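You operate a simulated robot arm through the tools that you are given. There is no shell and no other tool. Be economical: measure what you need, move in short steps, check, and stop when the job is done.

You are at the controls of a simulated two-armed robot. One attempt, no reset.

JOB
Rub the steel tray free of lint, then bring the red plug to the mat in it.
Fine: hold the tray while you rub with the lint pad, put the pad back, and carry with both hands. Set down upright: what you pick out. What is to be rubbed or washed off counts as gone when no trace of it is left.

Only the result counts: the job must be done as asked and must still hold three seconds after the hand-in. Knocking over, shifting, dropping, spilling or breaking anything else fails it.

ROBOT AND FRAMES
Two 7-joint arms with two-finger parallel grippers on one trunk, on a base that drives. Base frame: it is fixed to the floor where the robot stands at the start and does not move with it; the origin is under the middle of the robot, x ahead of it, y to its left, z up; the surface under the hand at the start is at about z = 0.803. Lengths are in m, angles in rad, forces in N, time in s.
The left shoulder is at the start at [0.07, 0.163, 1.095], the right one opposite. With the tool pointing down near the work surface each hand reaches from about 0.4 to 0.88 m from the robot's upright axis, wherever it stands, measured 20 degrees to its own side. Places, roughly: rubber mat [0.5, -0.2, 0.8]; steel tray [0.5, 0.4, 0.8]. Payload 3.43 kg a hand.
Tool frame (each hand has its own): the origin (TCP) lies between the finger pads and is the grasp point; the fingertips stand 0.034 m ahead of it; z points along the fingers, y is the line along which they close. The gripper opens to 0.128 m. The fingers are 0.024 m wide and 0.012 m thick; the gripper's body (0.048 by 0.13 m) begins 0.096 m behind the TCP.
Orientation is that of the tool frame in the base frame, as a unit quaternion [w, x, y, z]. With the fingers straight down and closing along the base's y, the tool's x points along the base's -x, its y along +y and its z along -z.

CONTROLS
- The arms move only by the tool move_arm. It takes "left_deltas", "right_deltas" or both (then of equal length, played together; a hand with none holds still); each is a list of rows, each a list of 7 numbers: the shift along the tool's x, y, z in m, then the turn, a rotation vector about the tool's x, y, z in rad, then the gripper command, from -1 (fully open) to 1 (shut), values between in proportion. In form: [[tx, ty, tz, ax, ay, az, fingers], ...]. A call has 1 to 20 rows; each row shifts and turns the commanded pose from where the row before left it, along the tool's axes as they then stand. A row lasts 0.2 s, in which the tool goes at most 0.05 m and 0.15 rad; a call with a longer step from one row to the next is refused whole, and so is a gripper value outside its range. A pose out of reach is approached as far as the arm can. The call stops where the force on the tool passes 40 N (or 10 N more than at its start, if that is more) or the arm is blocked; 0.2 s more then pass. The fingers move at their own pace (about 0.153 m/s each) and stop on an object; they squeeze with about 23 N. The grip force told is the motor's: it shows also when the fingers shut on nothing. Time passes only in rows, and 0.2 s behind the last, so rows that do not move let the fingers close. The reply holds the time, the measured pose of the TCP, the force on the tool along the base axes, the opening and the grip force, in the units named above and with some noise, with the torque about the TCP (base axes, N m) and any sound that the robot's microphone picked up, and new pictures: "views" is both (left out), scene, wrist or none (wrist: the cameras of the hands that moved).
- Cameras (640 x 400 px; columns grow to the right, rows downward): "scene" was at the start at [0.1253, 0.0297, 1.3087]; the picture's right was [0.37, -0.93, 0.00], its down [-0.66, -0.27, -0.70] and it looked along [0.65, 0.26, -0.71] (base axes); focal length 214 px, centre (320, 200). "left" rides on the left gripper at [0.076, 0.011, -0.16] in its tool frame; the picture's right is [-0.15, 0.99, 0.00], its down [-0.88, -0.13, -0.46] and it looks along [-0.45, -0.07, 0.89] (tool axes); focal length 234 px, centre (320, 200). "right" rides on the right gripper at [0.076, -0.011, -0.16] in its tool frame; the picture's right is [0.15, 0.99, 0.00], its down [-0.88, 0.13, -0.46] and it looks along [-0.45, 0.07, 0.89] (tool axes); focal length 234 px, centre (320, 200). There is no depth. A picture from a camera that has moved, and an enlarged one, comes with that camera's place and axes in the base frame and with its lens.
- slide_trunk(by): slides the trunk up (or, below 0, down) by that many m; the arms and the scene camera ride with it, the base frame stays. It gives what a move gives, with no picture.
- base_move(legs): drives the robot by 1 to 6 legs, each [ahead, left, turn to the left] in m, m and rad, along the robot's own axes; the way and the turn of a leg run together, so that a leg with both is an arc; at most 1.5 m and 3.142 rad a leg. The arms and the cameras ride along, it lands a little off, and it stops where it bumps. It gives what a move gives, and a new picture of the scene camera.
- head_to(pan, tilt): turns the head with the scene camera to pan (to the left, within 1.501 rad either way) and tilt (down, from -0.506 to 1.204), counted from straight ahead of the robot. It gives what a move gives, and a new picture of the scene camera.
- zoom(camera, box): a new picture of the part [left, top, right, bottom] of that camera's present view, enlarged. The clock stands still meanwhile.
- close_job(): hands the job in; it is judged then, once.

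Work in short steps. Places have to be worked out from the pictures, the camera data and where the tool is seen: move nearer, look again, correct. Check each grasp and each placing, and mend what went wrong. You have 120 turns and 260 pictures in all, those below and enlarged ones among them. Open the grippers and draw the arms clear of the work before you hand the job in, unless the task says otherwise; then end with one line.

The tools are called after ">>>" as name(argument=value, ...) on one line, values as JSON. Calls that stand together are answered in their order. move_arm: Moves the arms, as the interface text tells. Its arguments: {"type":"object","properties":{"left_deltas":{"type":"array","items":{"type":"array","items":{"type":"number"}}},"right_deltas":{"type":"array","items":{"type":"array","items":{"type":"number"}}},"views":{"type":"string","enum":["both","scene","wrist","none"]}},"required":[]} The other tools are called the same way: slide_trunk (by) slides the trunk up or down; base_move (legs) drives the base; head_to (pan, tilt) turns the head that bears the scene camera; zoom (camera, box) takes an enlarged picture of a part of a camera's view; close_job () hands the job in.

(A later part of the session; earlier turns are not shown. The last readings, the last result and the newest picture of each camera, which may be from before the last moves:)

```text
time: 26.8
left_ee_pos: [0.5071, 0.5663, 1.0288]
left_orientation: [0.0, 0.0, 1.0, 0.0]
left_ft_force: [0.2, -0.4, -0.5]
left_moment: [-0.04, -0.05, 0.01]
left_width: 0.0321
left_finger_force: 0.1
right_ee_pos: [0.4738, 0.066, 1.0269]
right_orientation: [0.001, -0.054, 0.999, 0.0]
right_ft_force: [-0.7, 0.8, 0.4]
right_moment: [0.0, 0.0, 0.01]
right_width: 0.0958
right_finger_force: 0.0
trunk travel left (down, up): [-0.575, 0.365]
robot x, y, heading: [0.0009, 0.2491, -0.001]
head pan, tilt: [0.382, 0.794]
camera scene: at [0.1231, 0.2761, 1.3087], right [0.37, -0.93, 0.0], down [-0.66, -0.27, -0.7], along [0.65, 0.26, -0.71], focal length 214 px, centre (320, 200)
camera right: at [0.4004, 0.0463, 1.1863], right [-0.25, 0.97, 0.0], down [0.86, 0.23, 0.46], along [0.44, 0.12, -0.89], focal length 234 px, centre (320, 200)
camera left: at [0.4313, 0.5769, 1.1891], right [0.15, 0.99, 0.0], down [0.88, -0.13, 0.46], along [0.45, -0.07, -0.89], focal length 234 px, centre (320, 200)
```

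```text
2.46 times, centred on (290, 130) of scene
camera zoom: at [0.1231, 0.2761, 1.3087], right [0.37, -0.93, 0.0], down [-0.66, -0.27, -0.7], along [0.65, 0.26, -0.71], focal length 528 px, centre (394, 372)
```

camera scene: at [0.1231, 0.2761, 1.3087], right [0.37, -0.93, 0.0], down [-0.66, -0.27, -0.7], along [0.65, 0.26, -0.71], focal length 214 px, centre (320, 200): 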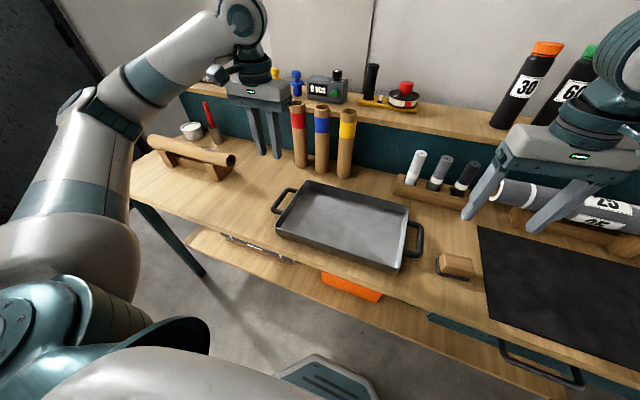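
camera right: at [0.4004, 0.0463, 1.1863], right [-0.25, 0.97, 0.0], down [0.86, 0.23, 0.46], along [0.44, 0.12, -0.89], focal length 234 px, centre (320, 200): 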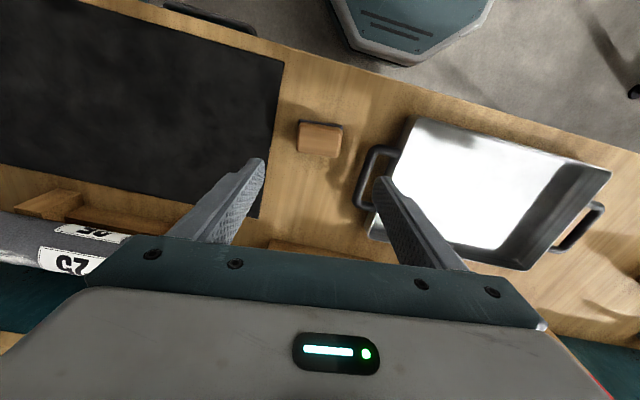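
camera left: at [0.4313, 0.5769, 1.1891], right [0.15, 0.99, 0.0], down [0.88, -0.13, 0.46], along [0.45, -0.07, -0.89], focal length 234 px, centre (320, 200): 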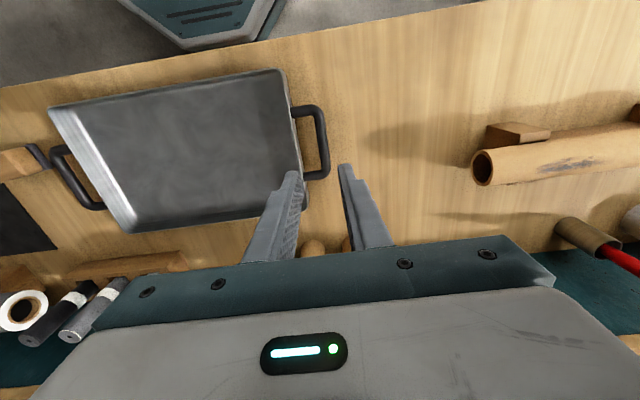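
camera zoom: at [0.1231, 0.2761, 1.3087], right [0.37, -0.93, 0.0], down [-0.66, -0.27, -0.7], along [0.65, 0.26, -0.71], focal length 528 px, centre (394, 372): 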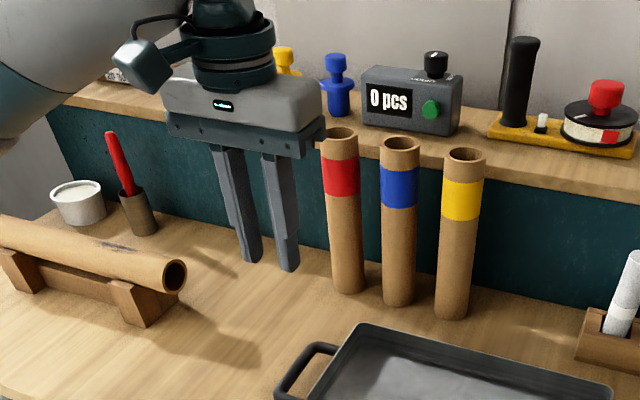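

Tray is clean. By triangulation the red plug stands on the shelf at about (0.92, 0.88, 1.00), so I must drive left. I first raise the trunk and look to the left for obstacles.

>>> slide_trunk(by=0.15)

>>> head_to(pan=1.0, tilt=0.5)

```text
time: 28.6
left_ee_pos: [0.5083, 0.5678, 1.1784]
left_orientation: [-0.001, 0.0, 1.0, -0.001]
left_ft_force: [0.1, -0.2, 0.0]
left_moment: [0.02, 0.0, 0.0]
left_width: 0.0316
left_finger_force: 0.0
right_ee_pos: [0.4782, 0.0668, 1.1748]
right_orientation: [0.0, -0.054, 0.999, 0.0]
right_ft_force: [-0.7, 0.1, 0.6]
right_moment: [0.01, 0.04, 0.02]
right_width: 0.0958
right_finger_force: 0.1
trunk travel left (down, up): [-0.725, 0.215]
robot x, y, heading: [0.0014, 0.2482, 0.0]
head pan, tilt: [0.382, 0.794]
```

```text
time: 29.6
left_ee_pos: [0.509, 0.5661, 1.1766]
left_orientation: [0.001, -0.001, 1.0, 0.0]
left_ft_force: [-0.3, -0.3, 0.3]
left_moment: [-0.01, -0.03, -0.01]
left_width: 0.032
left_finger_force: 0.1
right_ee_pos: [0.4765, 0.0664, 1.1754]
right_orientation: [0.0, -0.054, 0.999, 0.001]
right_ft_force: [0.3, -0.3, 0.1]
right_moment: [-0.02, -0.01, 0.0]
right_width: 0.0961
right_finger_force: 0.2
trunk travel left (down, up): [-0.725, 0.215]
robot x, y, heading: [-0.003, 0.2461, -0.001]
head pan, tilt: [1.0, 0.499]
camera scene: at [0.0995, 0.3225, 1.4842], right [0.84, -0.54, 0.0], down [-0.26, -0.4, -0.88], along [0.47, 0.74, -0.48], focal length 214 px, centre (320, 200)
```

scene: 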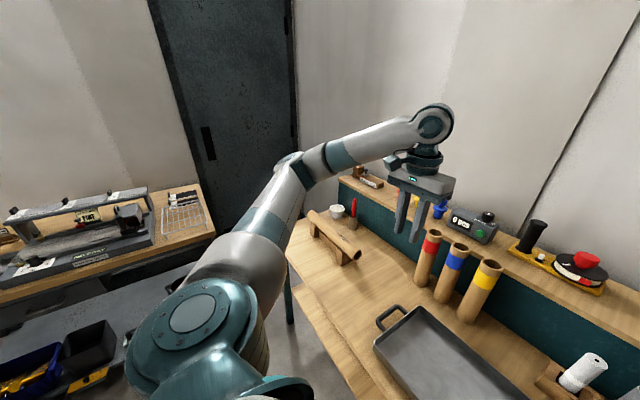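

There's ample room to the left (door wall and side bench are far). I drive 0.40 m left.

>>> base_move(legs=[[0, 0.4, 0]])

>>> head_to(pan=0.2, tilt=0.55)

```text
time: 32.1
left_ee_pos: [0.5126, 0.9638, 1.177]
left_orientation: [0.0, 0.004, 1.0, 0.0]
left_ft_force: [0.2, -0.4, -0.4]
left_moment: [-0.03, -0.01, -0.01]
left_width: 0.0321
left_finger_force: 0.1
right_ee_pos: [0.4762, 0.4623, 1.1761]
right_orientation: [0.0, -0.05, 0.999, 0.0]
right_ft_force: [0.0, -0.7, -0.3]
right_moment: [0.0, -0.01, 0.02]
right_width: 0.0961
right_finger_force: 0.0
trunk travel left (down, up): [-0.725, 0.215]
robot x, y, heading: [-0.0003, 0.6501, -0.007]
head pan, tilt: [1.0, 0.499]
camera scene: at [0.1015, 0.7226, 1.4842], right [0.84, -0.55, 0.0], down [-0.26, -0.4, -0.88], along [0.48, 0.74, -0.48], focal length 214 px, centre (320, 200)
```

scene: 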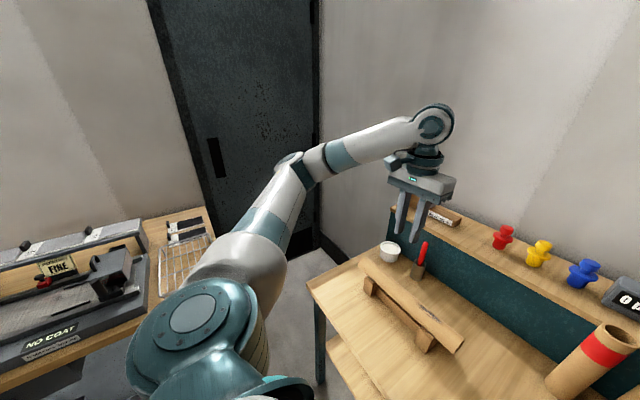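

```text
time: 33.2
left_ee_pos: [0.5125, 0.9641, 1.1768]
left_orientation: [-0.001, 0.004, 1.0, 0.0]
left_ft_force: [-0.9, 0.8, -0.6]
left_moment: [-0.01, -0.02, 0.0]
left_width: 0.0322
left_finger_force: 0.1
right_ee_pos: [0.4762, 0.4635, 1.1767]
right_orientation: [-0.001, -0.051, 0.999, 0.001]
right_ft_force: [0.2, -0.5, 0.5]
right_moment: [0.0, 0.02, 0.0]
right_width: 0.0961
right_finger_force: 0.0
trunk travel left (down, up): [-0.725, 0.215]
robot x, y, heading: [0.0009, 0.6504, -0.006]
head pan, tilt: [0.201, 0.55]
camera scene: at [0.1398, 0.6644, 1.4796], right [0.19, -0.98, 0.0], down [-0.51, -0.1, -0.85], along [0.84, 0.16, -0.52], focal length 214 px, centre (320, 200)
```

scene: 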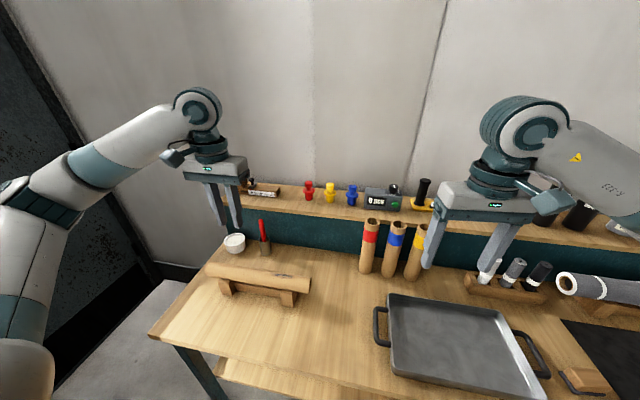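

Plug triangulates to about (0.90, 0.86), shelf z ≈ 1.0. I bring the left hand forward and pitch it 0.5 rad so fingers point forward-down, for reach and a wrist view of the plug.

>>> move_arm(left_deltas=[[-0.04, -0.02, 0, 0, 0, 0, 0], [-0.04, -0.02, 0, 0, 0, 0, 0], [-0.04, -0.021, 0, 0, 0, 0, 0], [-0.04, -0.021, 0, 0, 0, 0, 0], [-0.035, -0.022, 0, 0, 0, 0, 0], [0, 0, 0, 0, -0.125, 0, 0], [0, 0, 0, 0, -0.125, 0, 0], [0, 0, 0, 0, -0.125, 0, 0], [0, 0, 0, 0, -0.125, 0, 0]])

```text
time: 35.2
left_ee_pos: [0.7075, 0.8585, 1.1772]
left_orientation: [0.249, 0.003, 0.969, -0.003]
left_ft_force: [-1.0, 0.6, 0.5]
left_moment: [-0.03, -0.01, 0.0]
left_width: 0.0638
left_finger_force: 0.1
right_ee_pos: [0.476, 0.4637, 1.1756]
right_orientation: [0.0, -0.051, 0.999, 0.0]
right_ft_force: [0.5, 0.6, -0.4]
right_moment: [-0.03, 0.01, 0.02]
right_width: 0.0963
right_finger_force: 0.1
trunk travel left (down, up): [-0.725, 0.215]
robot x, y, heading: [0.0012, 0.6502, -0.007]
head pan, tilt: [0.201, 0.55]
camera scene: at [0.1391, 0.6654, 1.4797], right [0.19, -0.98, 0.0], down [-0.51, -0.1, -0.85], along [0.84, 0.16, -0.52], focal length 214 px, centre (320, 200)
camera left: at [0.5636, 0.8703, 1.2823], right [0.14, 0.99, 0.07], down [0.55, -0.13, 0.82], along [0.82, -0.07, -0.56], focal length 234 px, centre (320, 200)
```

scene: 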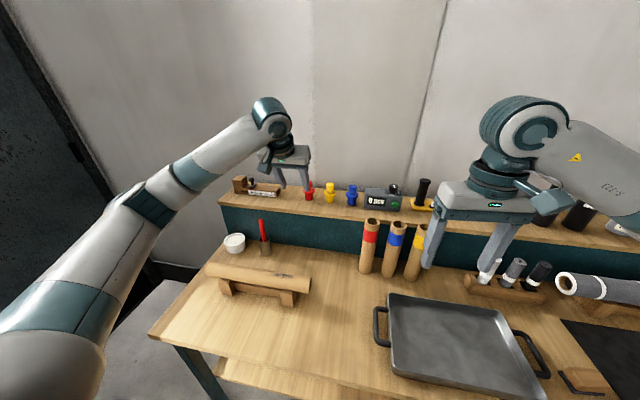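
left: 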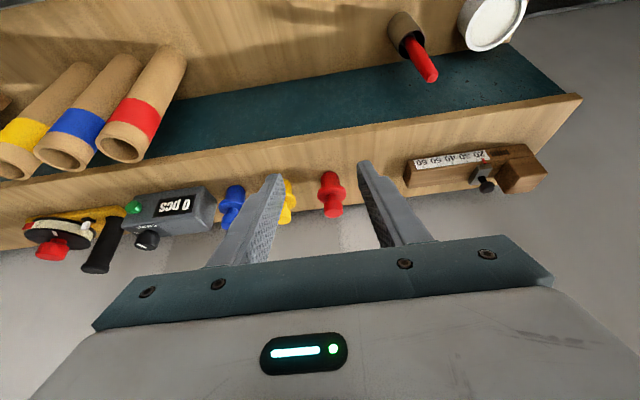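

>>> zoom(camera="left", box=[250, 130, 410, 240])

```text
3.64 times, centred on (330, 185) of left
camera zoom: at [0.5636, 0.8703, 1.2823], right [0.14, 0.99, 0.07], down [0.55, -0.13, 0.82], along [0.82, -0.07, -0.56], focal length 852 px, centre (284, 254)
```

zoom: 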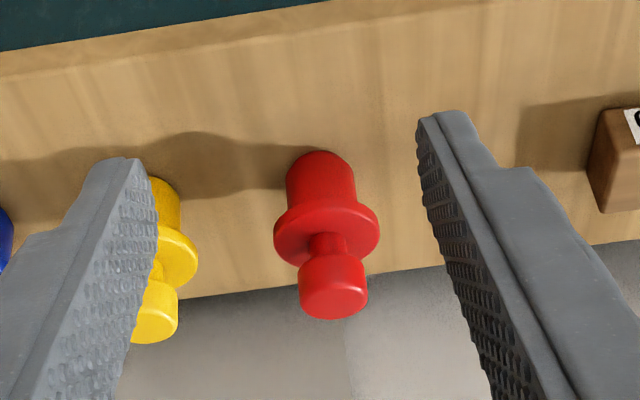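

>>> zoom(camera="scene", box=[270, 160, 370, 220])

```text
6.40 times, centred on (320, 190) of scene
camera zoom: at [0.1391, 0.6654, 1.4797], right [0.19, -0.98, 0.0], down [-0.51, -0.1, -0.85], along [0.84, 0.16, -0.52], focal length 1373 px, centre (320, 264)
```

zoom: 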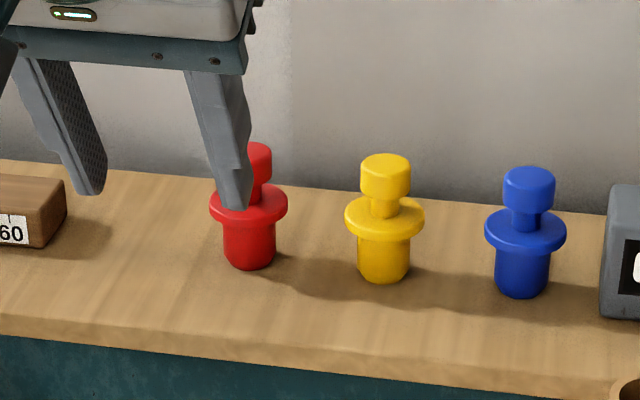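

Plug: base centre ≈ (0.910, 0.864, 1.00), flange at z ≈ 1.04, head (Ø≈0.033) z 1.057–1.080. I go to a pre-grasp 0.08 m back along the tool axis and look again.

>>> move_arm(left_deltas=[[-0.0312, 0.0014, 0.0232, 0, 0, 0, 0], [-0.0312, 0.0014, 0.0232, 0, 0, 0, 0], [-0.0312, 0.0014, 0.0232, 0, 0, 0, 0], [-0.0312, 0.0014, 0.0232, 0, 0, 0, 0], [0, 0, 0, 0, 0, 0, 0]], views="wrist")

>>> zoom(camera="scene", box=[260, 140, 380, 215])

>>> zoom(camera="left", box=[240, 120, 420, 240])

```text
time: 36.4
left_ee_pos: [0.8606, 0.8647, 1.1555]
left_orientation: [0.248, 0.004, 0.969, -0.001]
left_ft_force: [-0.9, 0.1, 0.0]
left_moment: [-0.03, 0.01, -0.05]
left_width: 0.0639
left_finger_force: 0.0
right_ee_pos: [0.476, 0.465, 1.1772]
right_orientation: [0.0, -0.05, 0.999, -0.001]
right_ft_force: [-0.2, 0.1, -0.7]
right_moment: [-0.02, -0.04, 0.02]
right_width: 0.0964
right_finger_force: 0.0
trunk travel left (down, up): [-0.725, 0.215]
robot x, y, heading: [0.003, 0.6508, -0.003]
head pan, tilt: [0.201, 0.55]
camera left: at [0.718, 0.8754, 1.2597], right [0.14, 0.99, 0.07], down [0.55, -0.13, 0.82], along [0.82, -0.07, -0.56], focal length 234 px, centre (320, 200)
```

left: 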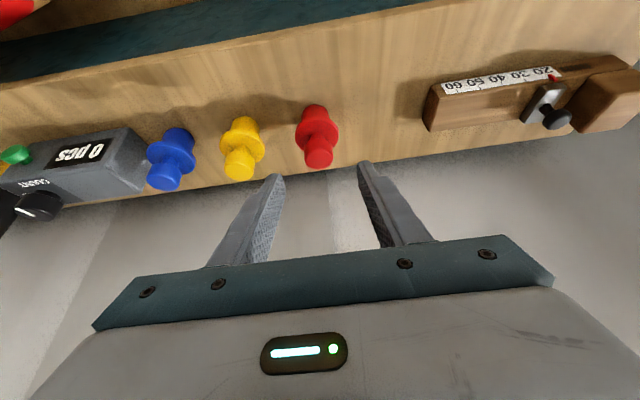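

```text
5.33 times, centred on (320, 178) of scene
camera zoom: at [0.139, 0.6649, 1.4797], right [0.19, -0.98, 0.0], down [-0.51, -0.1, -0.85], along [0.84, 0.16, -0.52], focal length 1144 px, centre (320, 320)
```

zoom: 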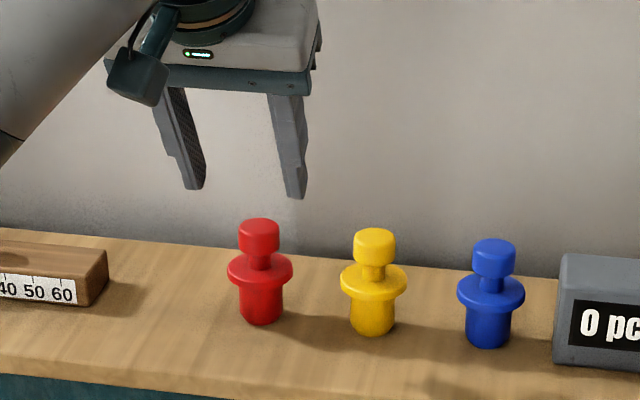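

```text
3.33 times, centred on (330, 180) of left
camera zoom: at [0.718, 0.8754, 1.2597], right [0.14, 0.99, 0.07], down [0.55, -0.13, 0.82], along [0.82, -0.07, -0.56], focal length 781 px, centre (287, 267)
```

zoom: 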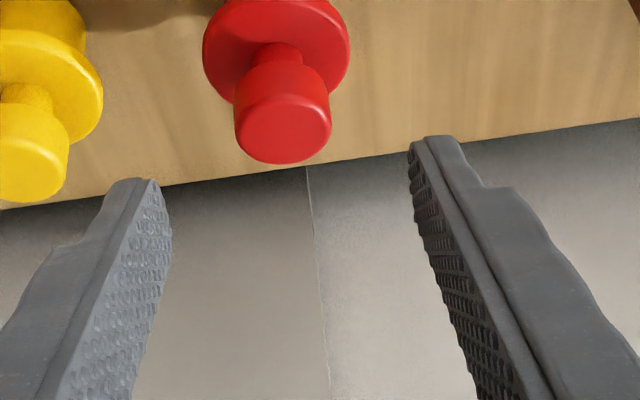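

Refined head: top centre ≈ (0.90–0.905, 0.863, 1.082). I advance along the tool axis to TCP (0.894, 0.863, 1.088) and check before closing.

>>> move_arm(left_deltas=[[0.0035, -0.0017, 0.026, 0, 0, 0, 0], [0, 0, 0.025, 0, 0, 0, 0], [0, 0, 0.025, 0, 0, 0, 0], [0, 0, 0, 0, 0, 0, 0]], views="wrist")

>>> zoom(camera="scene", box=[270, 155, 366, 215])

>>> zoom(camera="left", box=[240, 100, 420, 220])

```text
time: 37.4
left_ee_pos: [0.8941, 0.8611, 1.0871]
left_orientation: [0.247, 0.003, 0.969, 0.0]
left_ft_force: [0.2, -0.7, 0.4]
left_moment: [0.02, -0.01, 0.01]
left_width: 0.0641
left_finger_force: 0.1
right_ee_pos: [0.4766, 0.4647, 1.1762]
right_orientation: [0.0, -0.051, 0.999, -0.001]
right_ft_force: [0.2, 1.1, -0.2]
right_moment: [-0.03, 0.01, 0.0]
right_width: 0.096
right_finger_force: 0.0
trunk travel left (down, up): [-0.725, 0.215]
robot x, y, heading: [0.0006, 0.6477, -0.009]
head pan, tilt: [0.201, 0.55]
camera left: at [0.7515, 0.8731, 1.1908], right [0.14, 0.99, 0.07], down [0.55, -0.13, 0.82], along [0.82, -0.07, -0.57], focal length 234 px, centre (320, 200)
```

left: 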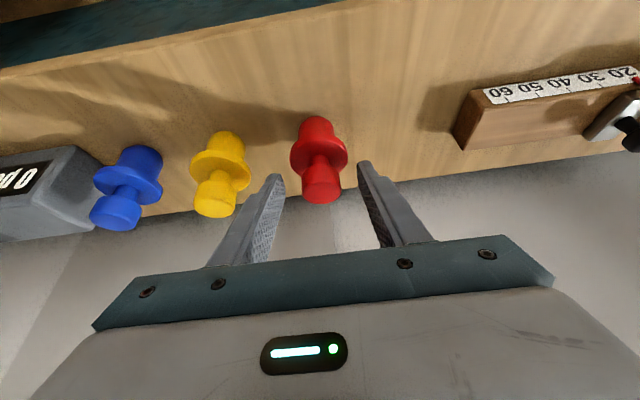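

```text
6.67 times, centred on (318, 185) of scene
camera zoom: at [0.1397, 0.6643, 1.4796], right [0.19, -0.98, 0.0], down [-0.51, -0.1, -0.85], along [0.84, 0.16, -0.52], focal length 1430 px, centre (333, 300)
```

zoom: 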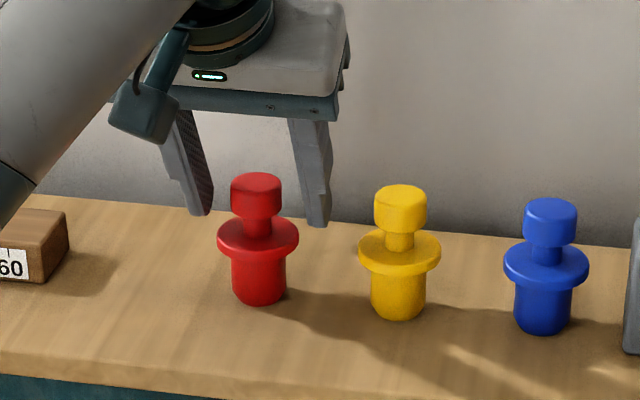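

```text
3.33 times, centred on (330, 160) of left
camera zoom: at [0.7515, 0.8731, 1.1908], right [0.14, 0.99, 0.07], down [0.55, -0.13, 0.82], along [0.82, -0.07, -0.57], focal length 781 px, centre (287, 333)
```

zoom: 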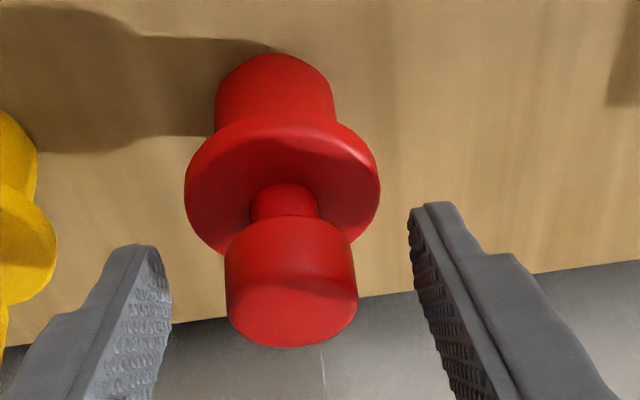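

The head sits centred between the fingers about 0.02 m ahead of the TCP. I close.

>>> move_arm(left_deltas=[[0, 0.0005, 0, 0, 0, 0, 1], [0, 0, 0, 0, 0, 0, 1], [0, 0, 0, 0, 0, 0, 1]], views="wrist")

>>> zoom(camera="scene", box=[270, 155, 366, 215])

```text
time: 38.2
left_ee_pos: [0.8943, 0.8618, 1.0865]
left_orientation: [0.247, 0.003, 0.969, 0.0]
left_ft_force: [-0.2, -0.2, 2.1]
left_moment: [0.02, -0.05, 0.01]
left_width: 0.0305
left_finger_force: 23.6
right_ee_pos: [0.4769, 0.4638, 1.1754]
right_orientation: [-0.001, -0.05, 0.999, 0.0]
right_ft_force: [0.3, -0.6, 0.2]
right_moment: [-0.02, 0.01, 0.01]
right_width: 0.0959
right_finger_force: 0.1
trunk travel left (down, up): [-0.725, 0.215]
robot x, y, heading: [0.0026, 0.6493, -0.009]
head pan, tilt: [0.201, 0.55]
camera left: at [0.7514, 0.8733, 1.1914], right [0.14, 0.99, 0.07], down [0.55, -0.13, 0.82], along [0.82, -0.07, -0.57], focal length 234 px, centre (320, 200)
```

left: 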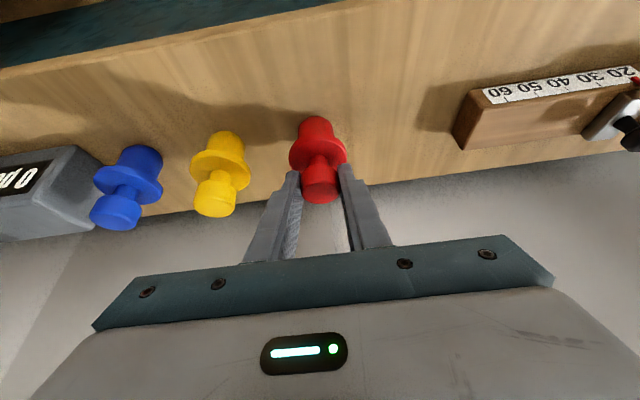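

```text
6.67 times, centred on (318, 185) of scene
camera zoom: at [0.1398, 0.6642, 1.4796], right [0.19, -0.98, 0.0], down [-0.51, -0.1, -0.85], along [0.84, 0.16, -0.52], focal length 1430 px, centre (333, 300)
```

zoom: 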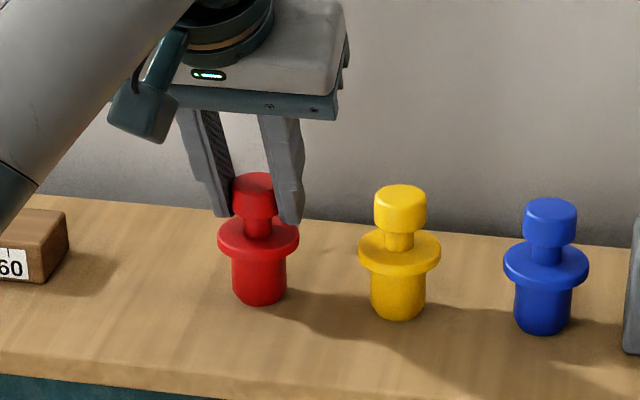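

Grip holds at 0.0305 m. I lift straight up 0.10 m.

>>> move_arm(left_deltas=[[-0.016, 0, -0.0293, 0, 0, 0, 1], [-0.016, 0, -0.0293, 0, 0, 0, 1], [-0.016, 0, -0.0293, 0, 0, 0, 1], [0, 0, 0, 0, 0, 0, 1]])

>>> zoom(camera="left", box=[240, 100, 420, 220])

```text
time: 39.2
left_ee_pos: [0.8947, 0.8608, 1.1873]
left_orientation: [0.248, 0.004, 0.969, -0.001]
left_ft_force: [0.1, 0.7, 0.1]
left_moment: [0.01, -0.01, 0.01]
left_width: 0.0309
left_finger_force: 22.7
right_ee_pos: [0.4773, 0.4636, 1.1763]
right_orientation: [0.0, -0.051, 0.999, 0.0]
right_ft_force: [-0.9, -0.1, 0.3]
right_moment: [0.02, 0.03, 0.02]
right_width: 0.0962
right_finger_force: 0.1
trunk travel left (down, up): [-0.725, 0.215]
robot x, y, heading: [0.0011, 0.6445, -0.011]
head pan, tilt: [0.201, 0.55]
camera scene: at [0.1404, 0.6644, 1.4795], right [0.19, -0.98, 0.0], down [-0.51, -0.1, -0.85], along [0.84, 0.16, -0.52], focal length 214 px, centre (320, 200)
camera left: at [0.752, 0.8736, 1.2924], right [0.14, 0.99, 0.07], down [0.55, -0.13, 0.82], along [0.82, -0.07, -0.57], focal length 234 px, centre (320, 200)
```

scene: 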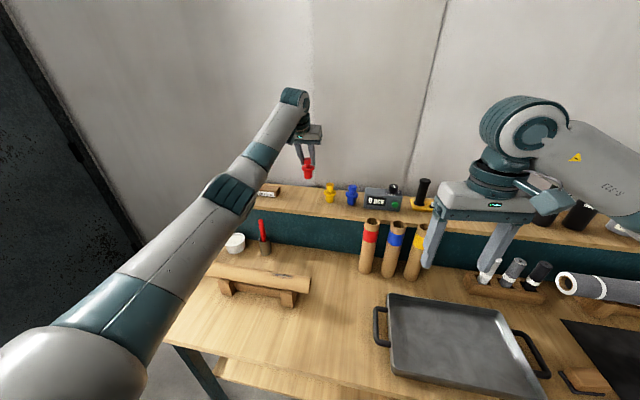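
left: 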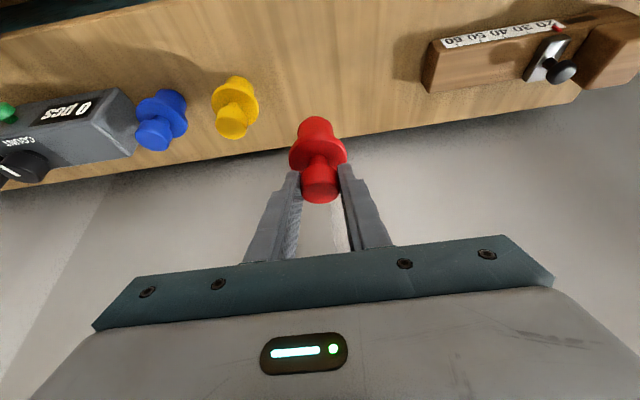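

```text
3.33 times, centred on (330, 160) of left
camera zoom: at [0.752, 0.8736, 1.2924], right [0.14, 0.99, 0.07], down [0.55, -0.13, 0.82], along [0.82, -0.07, -0.57], focal length 781 px, centre (287, 333)
```

zoom: 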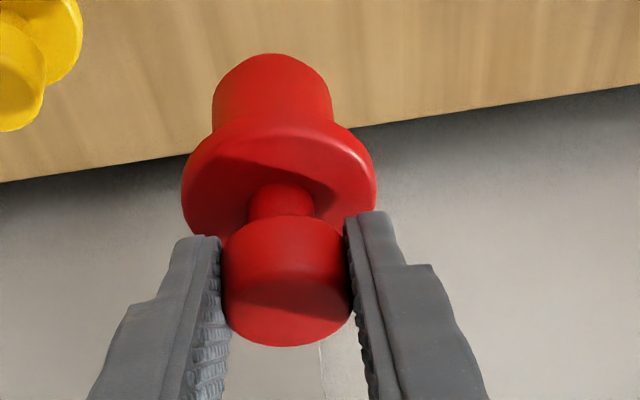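

The plug hangs upright. I retract the left hand to x ≈ 0.52, then drive back right 0.40 m.

>>> move_arm(left_deltas=[[0.0361, 0, -0.0197, 0, 0, 0, 1], [0.0361, 0, -0.0197, 0, 0, 0, 1], [0.0361, 0, -0.0197, 0, 0, 0, 1], [0.0361, 0, -0.0197, 0, 0, 0, 1], [0.0361, 0, -0.0197, 0, 0, 0, 1], [0.0361, 0, -0.0197, 0, 0, 0, 1], [0.0361, 0, -0.0197, 0, 0, 0, 1], [0.0361, 0, -0.0197, 0, 0, 0, 1], [0.0361, 0, -0.0197, 0, 0, 0, 1]], views="none")

>>> base_move(legs=[[0, -0.4, 0.01]])

>>> slide_trunk(by=-0.15)

>>> head_to(pan=0.15, tilt=0.8)

```text
time: 41.2
left_ee_pos: [0.5226, 0.865, 1.1852]
left_orientation: [0.247, 0.004, 0.969, -0.001]
left_ft_force: [0.6, -0.1, -0.1]
left_moment: [0.0, -0.04, 0.03]
left_width: 0.0307
left_finger_force: 23.3
right_ee_pos: [0.4751, 0.4649, 1.1764]
right_orientation: [0.002, -0.05, 0.999, 0.0]
right_ft_force: [0.1, -0.1, -0.1]
right_moment: [0.03, -0.03, -0.02]
right_width: 0.0961
right_finger_force: 0.0
trunk travel left (down, up): [-0.725, 0.215]
robot x, y, heading: [-0.0016, 0.6483, -0.014]
head pan, tilt: [0.201, 0.55]
```

```text
time: 43.7
left_ee_pos: [0.5215, 0.4763, 1.1854]
left_orientation: [0.247, -0.002, 0.969, 0.001]
left_ft_force: [-0.3, 0.6, -0.9]
left_moment: [-0.01, -0.03, -0.03]
left_width: 0.0308
left_finger_force: 23.0
right_ee_pos: [0.4769, 0.0746, 1.1751]
right_orientation: [0.0, -0.055, 0.998, 0.001]
right_ft_force: [0.0, 0.5, -0.2]
right_moment: [0.01, -0.01, -0.01]
right_width: 0.0958
right_finger_force: 0.0
trunk travel left (down, up): [-0.725, 0.215]
robot x, y, heading: [0.0015, 0.255, 0.001]
head pan, tilt: [0.201, 0.55]
camera scene: at [0.1387, 0.2718, 1.4796], right [0.2, -0.98, 0.0], down [-0.51, -0.11, -0.85], along [0.83, 0.17, -0.52], focal length 214 px, centre (320, 200)
```

scene: 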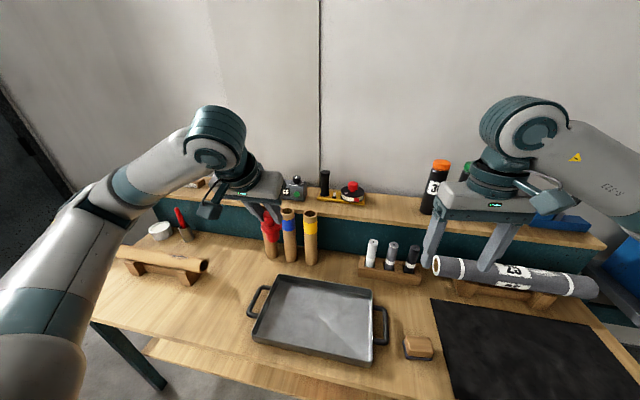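

```text
time: 45.4
left_ee_pos: [0.5203, 0.475, 1.0364]
left_orientation: [0.247, -0.001, 0.969, 0.001]
left_ft_force: [0.1, -0.4, -0.3]
left_moment: [0.02, 0.01, -0.02]
left_width: 0.0307
left_finger_force: 23.6
right_ee_pos: [0.4781, 0.0752, 1.027]
right_orientation: [0.0, -0.056, 0.998, -0.001]
right_ft_force: [0.7, 0.1, -0.1]
right_moment: [0.01, 0.0, 0.0]
right_width: 0.096
right_finger_force: 0.1
trunk travel left (down, up): [-0.575, 0.365]
robot x, y, heading: [0.0, 0.2493, 0.003]
head pan, tilt: [0.201, 0.55]
```

```text
time: 46.2
left_ee_pos: [0.5224, 0.4756, 1.0352]
left_orientation: [0.247, -0.002, 0.969, 0.001]
left_ft_force: [0.7, 0.3, -0.9]
left_moment: [0.01, -0.02, -0.01]
left_width: 0.0308
left_finger_force: 22.8
right_ee_pos: [0.478, 0.0746, 1.0258]
right_orientation: [0.0, -0.056, 0.998, 0.001]
right_ft_force: [-0.3, 0.3, -0.2]
right_moment: [0.0, -0.01, 0.03]
right_width: 0.0962
right_finger_force: 0.0
trunk travel left (down, up): [-0.575, 0.365]
robot x, y, heading: [-0.0021, 0.2532, 0.004]
head pan, tilt: [0.15, 0.799]
camera scene: at [0.1305, 0.2653, 1.3083], right [0.15, -0.99, 0.0], down [-0.71, -0.11, -0.7], along [0.69, 0.11, -0.72], focal length 214 px, centre (320, 200)
```

scene: 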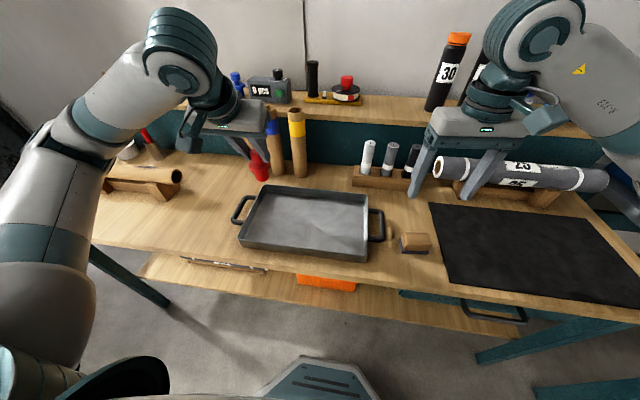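

Tray centre is (0.515, 0.36). I carry the plug over it and descend to a few cm above the floor.

>>> move_arm(left_deltas=[[0.0042, -0.0352, -0.0023, 0, 0, 0, 1], [0.0042, -0.0352, -0.0023, 0, 0, 0, 1], [0.0042, -0.0352, -0.0023, 0, 0, 0, 1], [0.0144, 0, 0.0264, 0, 0, 0, 1], [0.0144, 0, 0.0264, 0, 0, 0, 1], [0.0144, 0, 0.0264, 0, 0, 0, 1], [0.0144, 0, 0.0264, 0, 0, 0, 1]])

>>> zoom(camera="scene", box=[220, 140, 400, 265])

```text
time: 47.8
left_ee_pos: [0.5066, 0.3707, 0.9156]
left_orientation: [0.247, -0.001, 0.969, 0.0]
left_ft_force: [0.0, 0.7, -0.6]
left_moment: [-0.03, 0.03, 0.02]
left_width: 0.0308
left_finger_force: 22.8
right_ee_pos: [0.4777, 0.0749, 1.0265]
right_orientation: [0.0, -0.056, 0.998, 0.0]
right_ft_force: [0.2, 0.8, -0.1]
right_moment: [-0.02, 0.02, 0.01]
right_width: 0.0962
right_finger_force: 0.0
trunk travel left (down, up): [-0.575, 0.365]
robot x, y, heading: [-0.0009, 0.2538, 0.0]
head pan, tilt: [0.15, 0.799]
camera scene: at [0.1308, 0.2657, 1.3083], right [0.15, -0.99, 0.0], down [-0.71, -0.11, -0.7], along [0.69, 0.11, -0.72], focal length 214 px, centre (320, 200)
camera left: at [0.3637, 0.3813, 1.0197], right [0.13, 0.99, 0.07], down [0.56, -0.13, 0.82], along [0.82, -0.06, -0.57], focal length 234 px, centre (320, 200)
```

scene: 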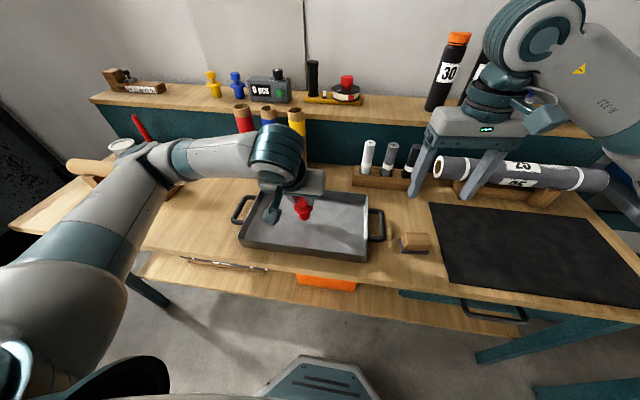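
left: 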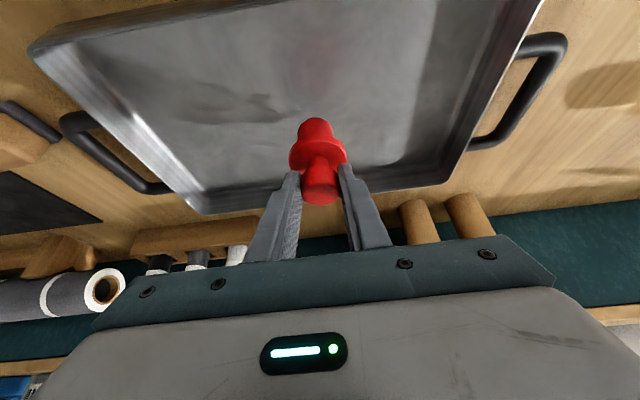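

```text
3.20 times, centred on (310, 202) of scene
camera zoom: at [0.1308, 0.2657, 1.3083], right [0.15, -0.99, 0.0], down [-0.71, -0.11, -0.7], along [0.69, 0.11, -0.72], focal length 686 px, centre (352, 192)
```

zoom: 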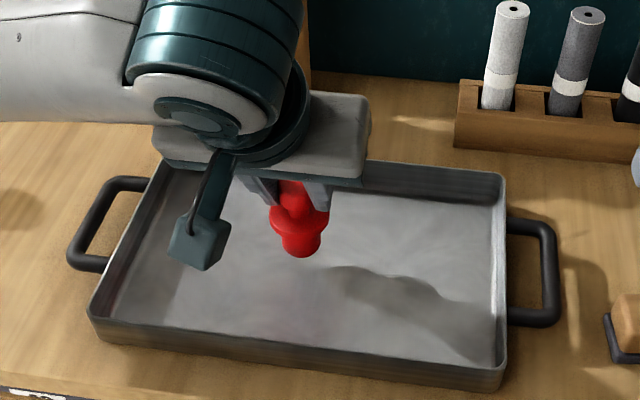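

I lower to about 3 mm above floor, then feel for contact.

>>> move_arm(left_deltas=[[0.0043, 0, 0.0079, 0, 0, 0, 1], [0.0043, 0, 0.0079, 0, 0, 0, 1], [0.001, 0, 0.00176, 0, 0, 0, 1]], views="none")

```text
time: 48.6
left_ee_pos: [0.5061, 0.3699, 0.894]
left_orientation: [0.247, -0.001, 0.969, 0.0]
left_ft_force: [-0.4, -0.5, -1.3]
left_moment: [0.0, -0.03, -0.02]
left_width: 0.0304
left_finger_force: 23.2
right_ee_pos: [0.4775, 0.0749, 1.0266]
right_orientation: [0.0, -0.056, 0.998, 0.0]
right_ft_force: [0.1, 0.0, -1.5]
right_moment: [0.01, 0.02, 0.0]
right_width: 0.096
right_finger_force: 0.1
trunk travel left (down, up): [-0.575, 0.365]
robot x, y, heading: [0.0, 0.2527, 0.007]
head pan, tilt: [0.15, 0.799]
```

>>> move_arm(left_deltas=[[0.0006, 0, 0.0011, 0, 0, 0, 1], [0.0006, 0, 0.0011, 0, 0, 0, 1]], views="none")

```text
time: 49.2
left_ee_pos: [0.5078, 0.371, 0.8905]
left_orientation: [0.247, -0.002, 0.969, 0.0]
left_ft_force: [0.7, -0.6, -1.1]
left_moment: [-0.01, 0.03, 0.01]
left_width: 0.0309
left_finger_force: 23.0
right_ee_pos: [0.4778, 0.0753, 1.0263]
right_orientation: [0.0, -0.056, 0.998, 0.0]
right_ft_force: [0.7, 0.1, 0.5]
right_moment: [0.01, 0.01, -0.02]
right_width: 0.0961
right_finger_force: 0.1
trunk travel left (down, up): [-0.575, 0.365]
robot x, y, heading: [-0.0024, 0.2541, 0.008]
head pan, tilt: [0.15, 0.799]
```

>>> move_arm(left_deltas=[[0.0007, 0, 0.0013, 0, 0, 0, 1], [0.0005, 0, 0.0009, 0, 0, 0, 1]], views="wrist")

>>> zoom(camera="scene", box=[260, 170, 350, 230])

```text
time: 49.8
left_ee_pos: [0.5063, 0.3706, 0.8896]
left_orientation: [0.246, -0.002, 0.969, 0.0]
left_ft_force: [-0.1, 0.9, 1.0]
left_moment: [0.02, -0.01, 0.02]
left_width: 0.031
left_finger_force: 23.5
right_ee_pos: [0.4765, 0.0751, 1.0269]
right_orientation: [0.0, -0.056, 0.998, 0.0]
right_ft_force: [0.4, 0.2, 0.4]
right_moment: [-0.01, 0.01, 0.0]
right_width: 0.0961
right_finger_force: 0.0
trunk travel left (down, up): [-0.575, 0.365]
robot x, y, heading: [-0.0019, 0.2553, 0.004]
head pan, tilt: [0.15, 0.799]
camera left: at [0.3635, 0.3807, 0.9944], right [0.13, 0.99, 0.07], down [0.55, -0.13, 0.82], along [0.82, -0.06, -0.57], focal length 234 px, centre (320, 200)
```

left: 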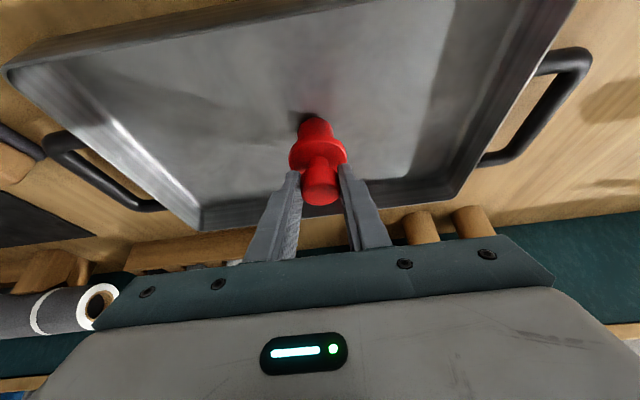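

```text
6.67 times, centred on (305, 200) of scene
camera zoom: at [0.1303, 0.2653, 1.3083], right [0.15, -0.99, 0.0], down [-0.71, -0.11, -0.7], along [0.69, 0.11, -0.72], focal length 1430 px, centre (420, 200)
```

zoom: 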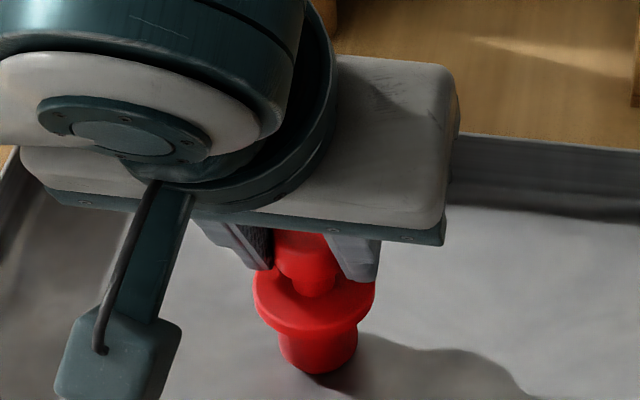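

Shadow and contact almost meet; force only 1 N. I continue down in sub-millimetre steps.

>>> move_arm(left_deltas=[[0.0005, 0, 0.0009, 0, 0, 0, 1], [0.0005, 0, 0.0009, 0, 0, 0, 1]], views="none")

```text
time: 50.4
left_ee_pos: [0.5066, 0.3706, 0.8906]
left_orientation: [0.25, -0.002, 0.968, 0.0]
left_ft_force: [-0.3, 2.4, 17.4]
left_moment: [0.13, -0.06, 0.03]
left_width: 0.0306
left_finger_force: 23.3
right_ee_pos: [0.4759, 0.0745, 1.0269]
right_orientation: [0.001, -0.056, 0.998, 0.0]
right_ft_force: [-0.5, 1.1, 0.2]
right_moment: [0.04, -0.02, 0.0]
right_width: 0.0956
right_finger_force: 0.2
trunk travel left (down, up): [-0.575, 0.365]
robot x, y, heading: [0.0009, 0.2512, 0.004]
head pan, tilt: [0.15, 0.799]
```

Contact confirmed (17 N). I ease 1 mm up, open, and back off along the tool axis after a straight rise.

>>> move_arm(left_deltas=[[-0.0005, 0, -0.0009, 0, 0, 0, 1], [0, 0, 0, 0, 0, 0, 0.2], [0, 0, 0, 0, 0, 0, 0], [0, 0, 0, 0, 0, 0, 0], [0, 0, -0.025, 0, 0, 0, 0], [0, 0, -0.03, 0, 0, 0, 0], [0, 0, -0.04, 0, 0, 0, 0], [0, 0, -0.04, 0, 0, 0, 0], [0, 0, -0.04, 0, 0, 0, 0]])

>>> zoom(camera="scene", box=[220, 150, 400, 270])

```text
time: 52.4
left_ee_pos: [0.4218, 0.3704, 1.0422]
left_orientation: [0.247, -0.001, 0.969, 0.001]
left_ft_force: [-0.3, -1.3, 0.8]
left_moment: [0.04, -0.04, 0.0]
left_width: 0.064
left_finger_force: 0.0
right_ee_pos: [0.4745, 0.0754, 1.026]
right_orientation: [0.001, -0.056, 0.998, 0.0]
right_ft_force: [-0.7, -0.2, -0.4]
right_moment: [0.0, -0.01, -0.01]
right_width: 0.0961
right_finger_force: 0.1
trunk travel left (down, up): [-0.575, 0.365]
robot x, y, heading: [-0.0009, 0.2529, 0.0]
head pan, tilt: [0.15, 0.799]
camera scene: at [0.1282, 0.2649, 1.3084], right [0.15, -0.99, 0.0], down [-0.71, -0.11, -0.7], along [0.69, 0.11, -0.72], focal length 214 px, centre (320, 200)
camera left: at [0.2792, 0.3804, 1.1476], right [0.13, 0.99, 0.07], down [0.56, -0.13, 0.82], along [0.82, -0.06, -0.57], focal length 234 px, centre (320, 200)
```

scene: 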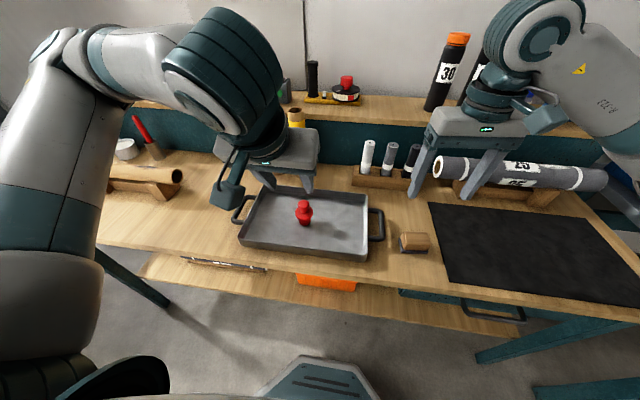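
left: 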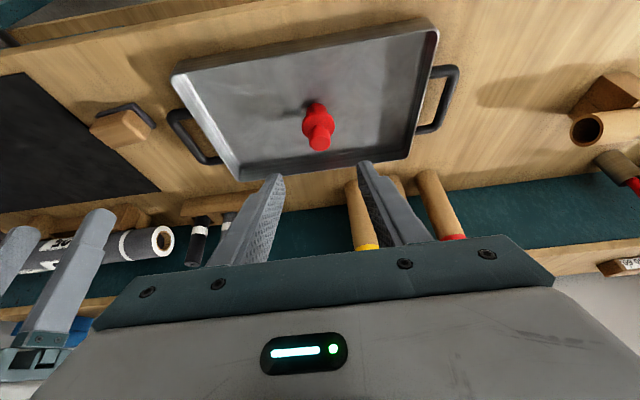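

```text
3.33 times, centred on (310, 210) of scene
camera zoom: at [0.1282, 0.2649, 1.3084], right [0.15, -0.99, 0.0], down [-0.71, -0.11, -0.7], along [0.69, 0.11, -0.72], focal length 715 px, centre (353, 167)
```

zoom: 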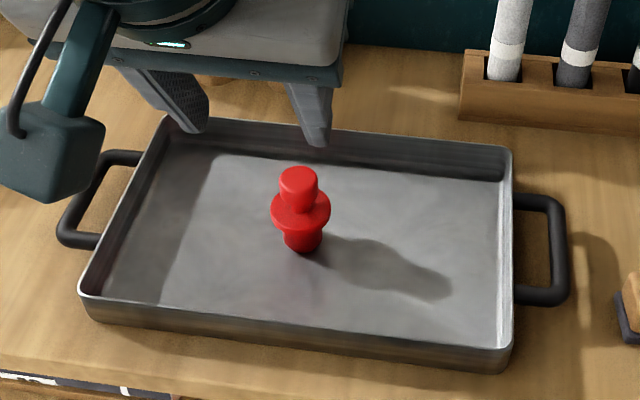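

Plug stands upright in the tray. Now I square both hands and bring them over the two handles (left bar (0.510, 0.570), right bar ≈ (0.513, 0.154)).

>>> move_arm(left_deltas=[[0, 0, 0, 0, 0.125, 0, 0.5], [0, 0, 0, 0, 0.125, 0, 0.5], [0, 0, 0, 0, 0.125, 0, 0.5], [0, 0, 0, 0, 0.123, 0, 0.5], [-0.0176, 0.0398, 0, 0, 0, 0, 0.5], [-0.0176, 0.0398, 0, 0, 0, 0, 0.5], [-0.0176, 0.0398, 0, 0, 0, 0, 0.5], [-0.0176, 0.0398, 0, 0, 0, 0, 0.5], [-0.0176, 0.0398, 0, 0, 0, 0, 0.5], [0, 0, 0.05, 0, 0, 0, 0.5]], right_deltas=[[0, 0, 0, 0, 0, 0.112, 0.5], [-0.019, 0.039, 0.015, 0, 0, 0, 0.5], [-0.019, 0.039, 0.015, 0, 0, 0, 0.5], [0, 0, 0, 0, 0, 0, 0.5], [0, 0, 0, 0, 0, 0, 0.5], [0, 0, 0, 0, 0, 0, 0.5], [0, 0, 0, 0, 0, 0, 0.5], [0, 0, 0, 0, 0, 0, 0.5], [0, 0, 0, 0, 0, 0, 0.5], [0, 0, 0, 0, 0, 0, 0.5]])

```text
time: 54.6
left_ee_pos: [0.5113, 0.5699, 0.9896]
left_orientation: [-0.001, 0.0, 1.0, 0.0]
left_ft_force: [-0.4, -0.1, 0.1]
left_moment: [0.01, 0.04, 0.01]
left_width: 0.0321
left_finger_force: 0.0
right_ee_pos: [0.5167, 0.1547, 0.995]
right_orientation: [0.0, 0.0, 1.0, 0.0]
right_ft_force: [-0.4, -0.4, 0.4]
right_moment: [0.01, 0.02, 0.0]
right_width: 0.0319
right_finger_force: 0.0
trunk travel left (down, up): [-0.575, 0.365]
robot x, y, heading: [0.0018, 0.2546, 0.003]
head pan, tilt: [0.15, 0.799]
camera scene: at [0.1317, 0.266, 1.3081], right [0.15, -0.99, 0.0], down [-0.71, -0.11, -0.7], along [0.69, 0.11, -0.72], focal length 214 px, centre (320, 200)
camera right: at [0.4422, 0.1423, 1.1541], right [-0.15, 0.99, 0.0], down [0.88, 0.13, 0.46], along [0.45, 0.07, -0.89], focal length 234 px, centre (320, 200)
camera left: at [0.4347, 0.5804, 1.1503], right [0.14, 0.99, 0.0], down [0.88, -0.13, 0.46], along [0.45, -0.07, -0.89], focal length 234 px, centre (320, 200)
```

scene: 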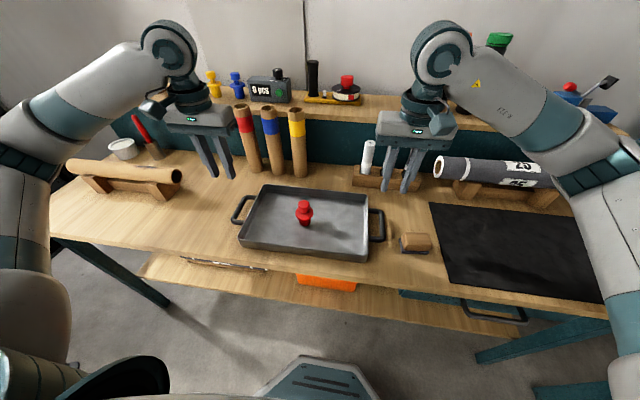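
right: 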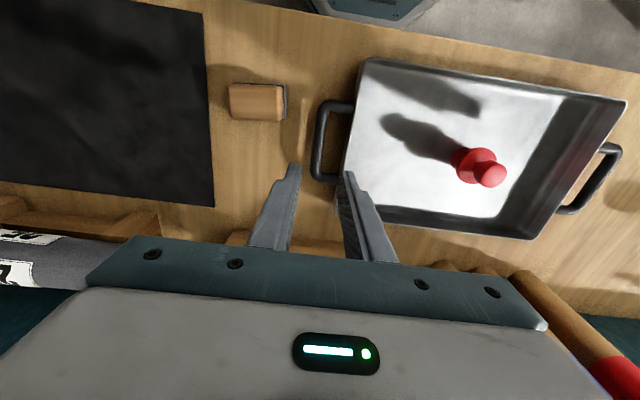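
left: 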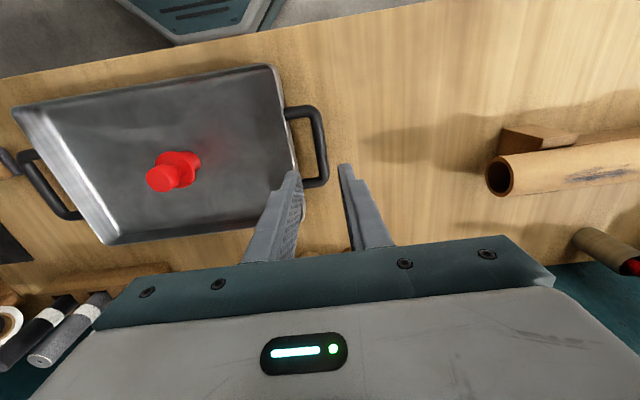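

Right bar ≈ (0.515, 0.151). I lower both to z ≈ 0.915 and recheck alignment.

>>> move_arm(left_deltas=[[0, -0.001, 0.037, 0, 0, 0, 0.5], [0, 0, 0.037, 0, 0, 0, 0.5], [0, 0, 0, 0, 0, 0, 0.5]], right_deltas=[[0, -0.003, 0.04, 0, 0, 0, 0.5], [0, 0, 0.04, 0, 0, 0, 0.5], [0, 0, 0, 0, 0, 0, 0.5]], views="none")

>>> zoom(camera="left", box=[240, 80, 420, 250])

>>> zoom(camera="right", box=[230, 80, 410, 250])

```text
time: 55.4
left_ee_pos: [0.51, 0.5693, 0.9183]
left_orientation: [0.0, -0.001, 1.0, 0.001]
left_ft_force: [-0.5, -0.4, -0.1]
left_moment: [0.0, 0.04, 0.01]
left_width: 0.0321
left_finger_force: 0.0
right_ee_pos: [0.5172, 0.1503, 0.9142]
right_orientation: [0.0, 0.0, 1.0, 0.0]
right_ft_force: [-0.4, -0.3, -0.1]
right_moment: [0.01, 0.0, 0.01]
right_width: 0.0322
right_finger_force: 0.1
trunk travel left (down, up): [-0.575, 0.365]
robot x, y, heading: [-0.0016, 0.2523, 0.004]
head pan, tilt: [0.15, 0.799]
```

```text
2.35 times, centred on (330, 165) of left
camera zoom: at [0.4336, 0.5793, 1.0783], right [0.14, 0.99, 0.0], down [0.88, -0.13, 0.46], along [0.45, -0.07, -0.89], focal length 551 px, centre (296, 282)
```

zoom: 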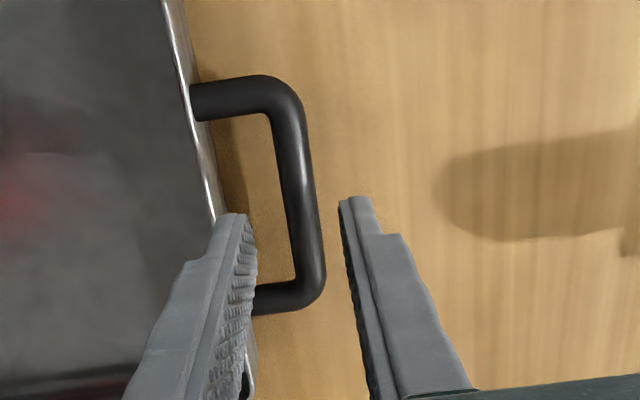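

```text
2.35 times, centred on (320, 165) of right
camera zoom: at [0.4417, 0.139, 1.0739], right [-0.15, 0.99, 0.0], down [0.88, 0.13, 0.46], along [0.45, 0.07, -0.89], focal length 551 px, centre (320, 282)
```

zoom: 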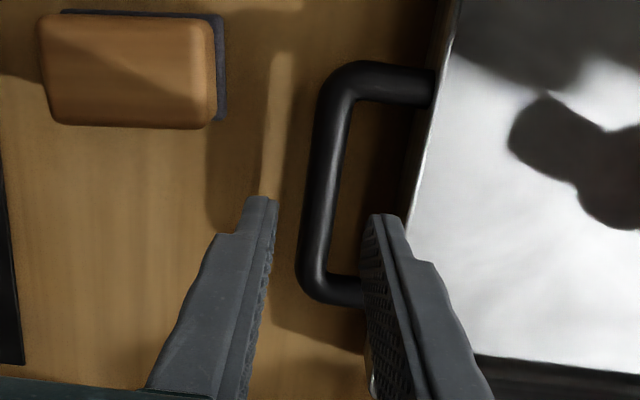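

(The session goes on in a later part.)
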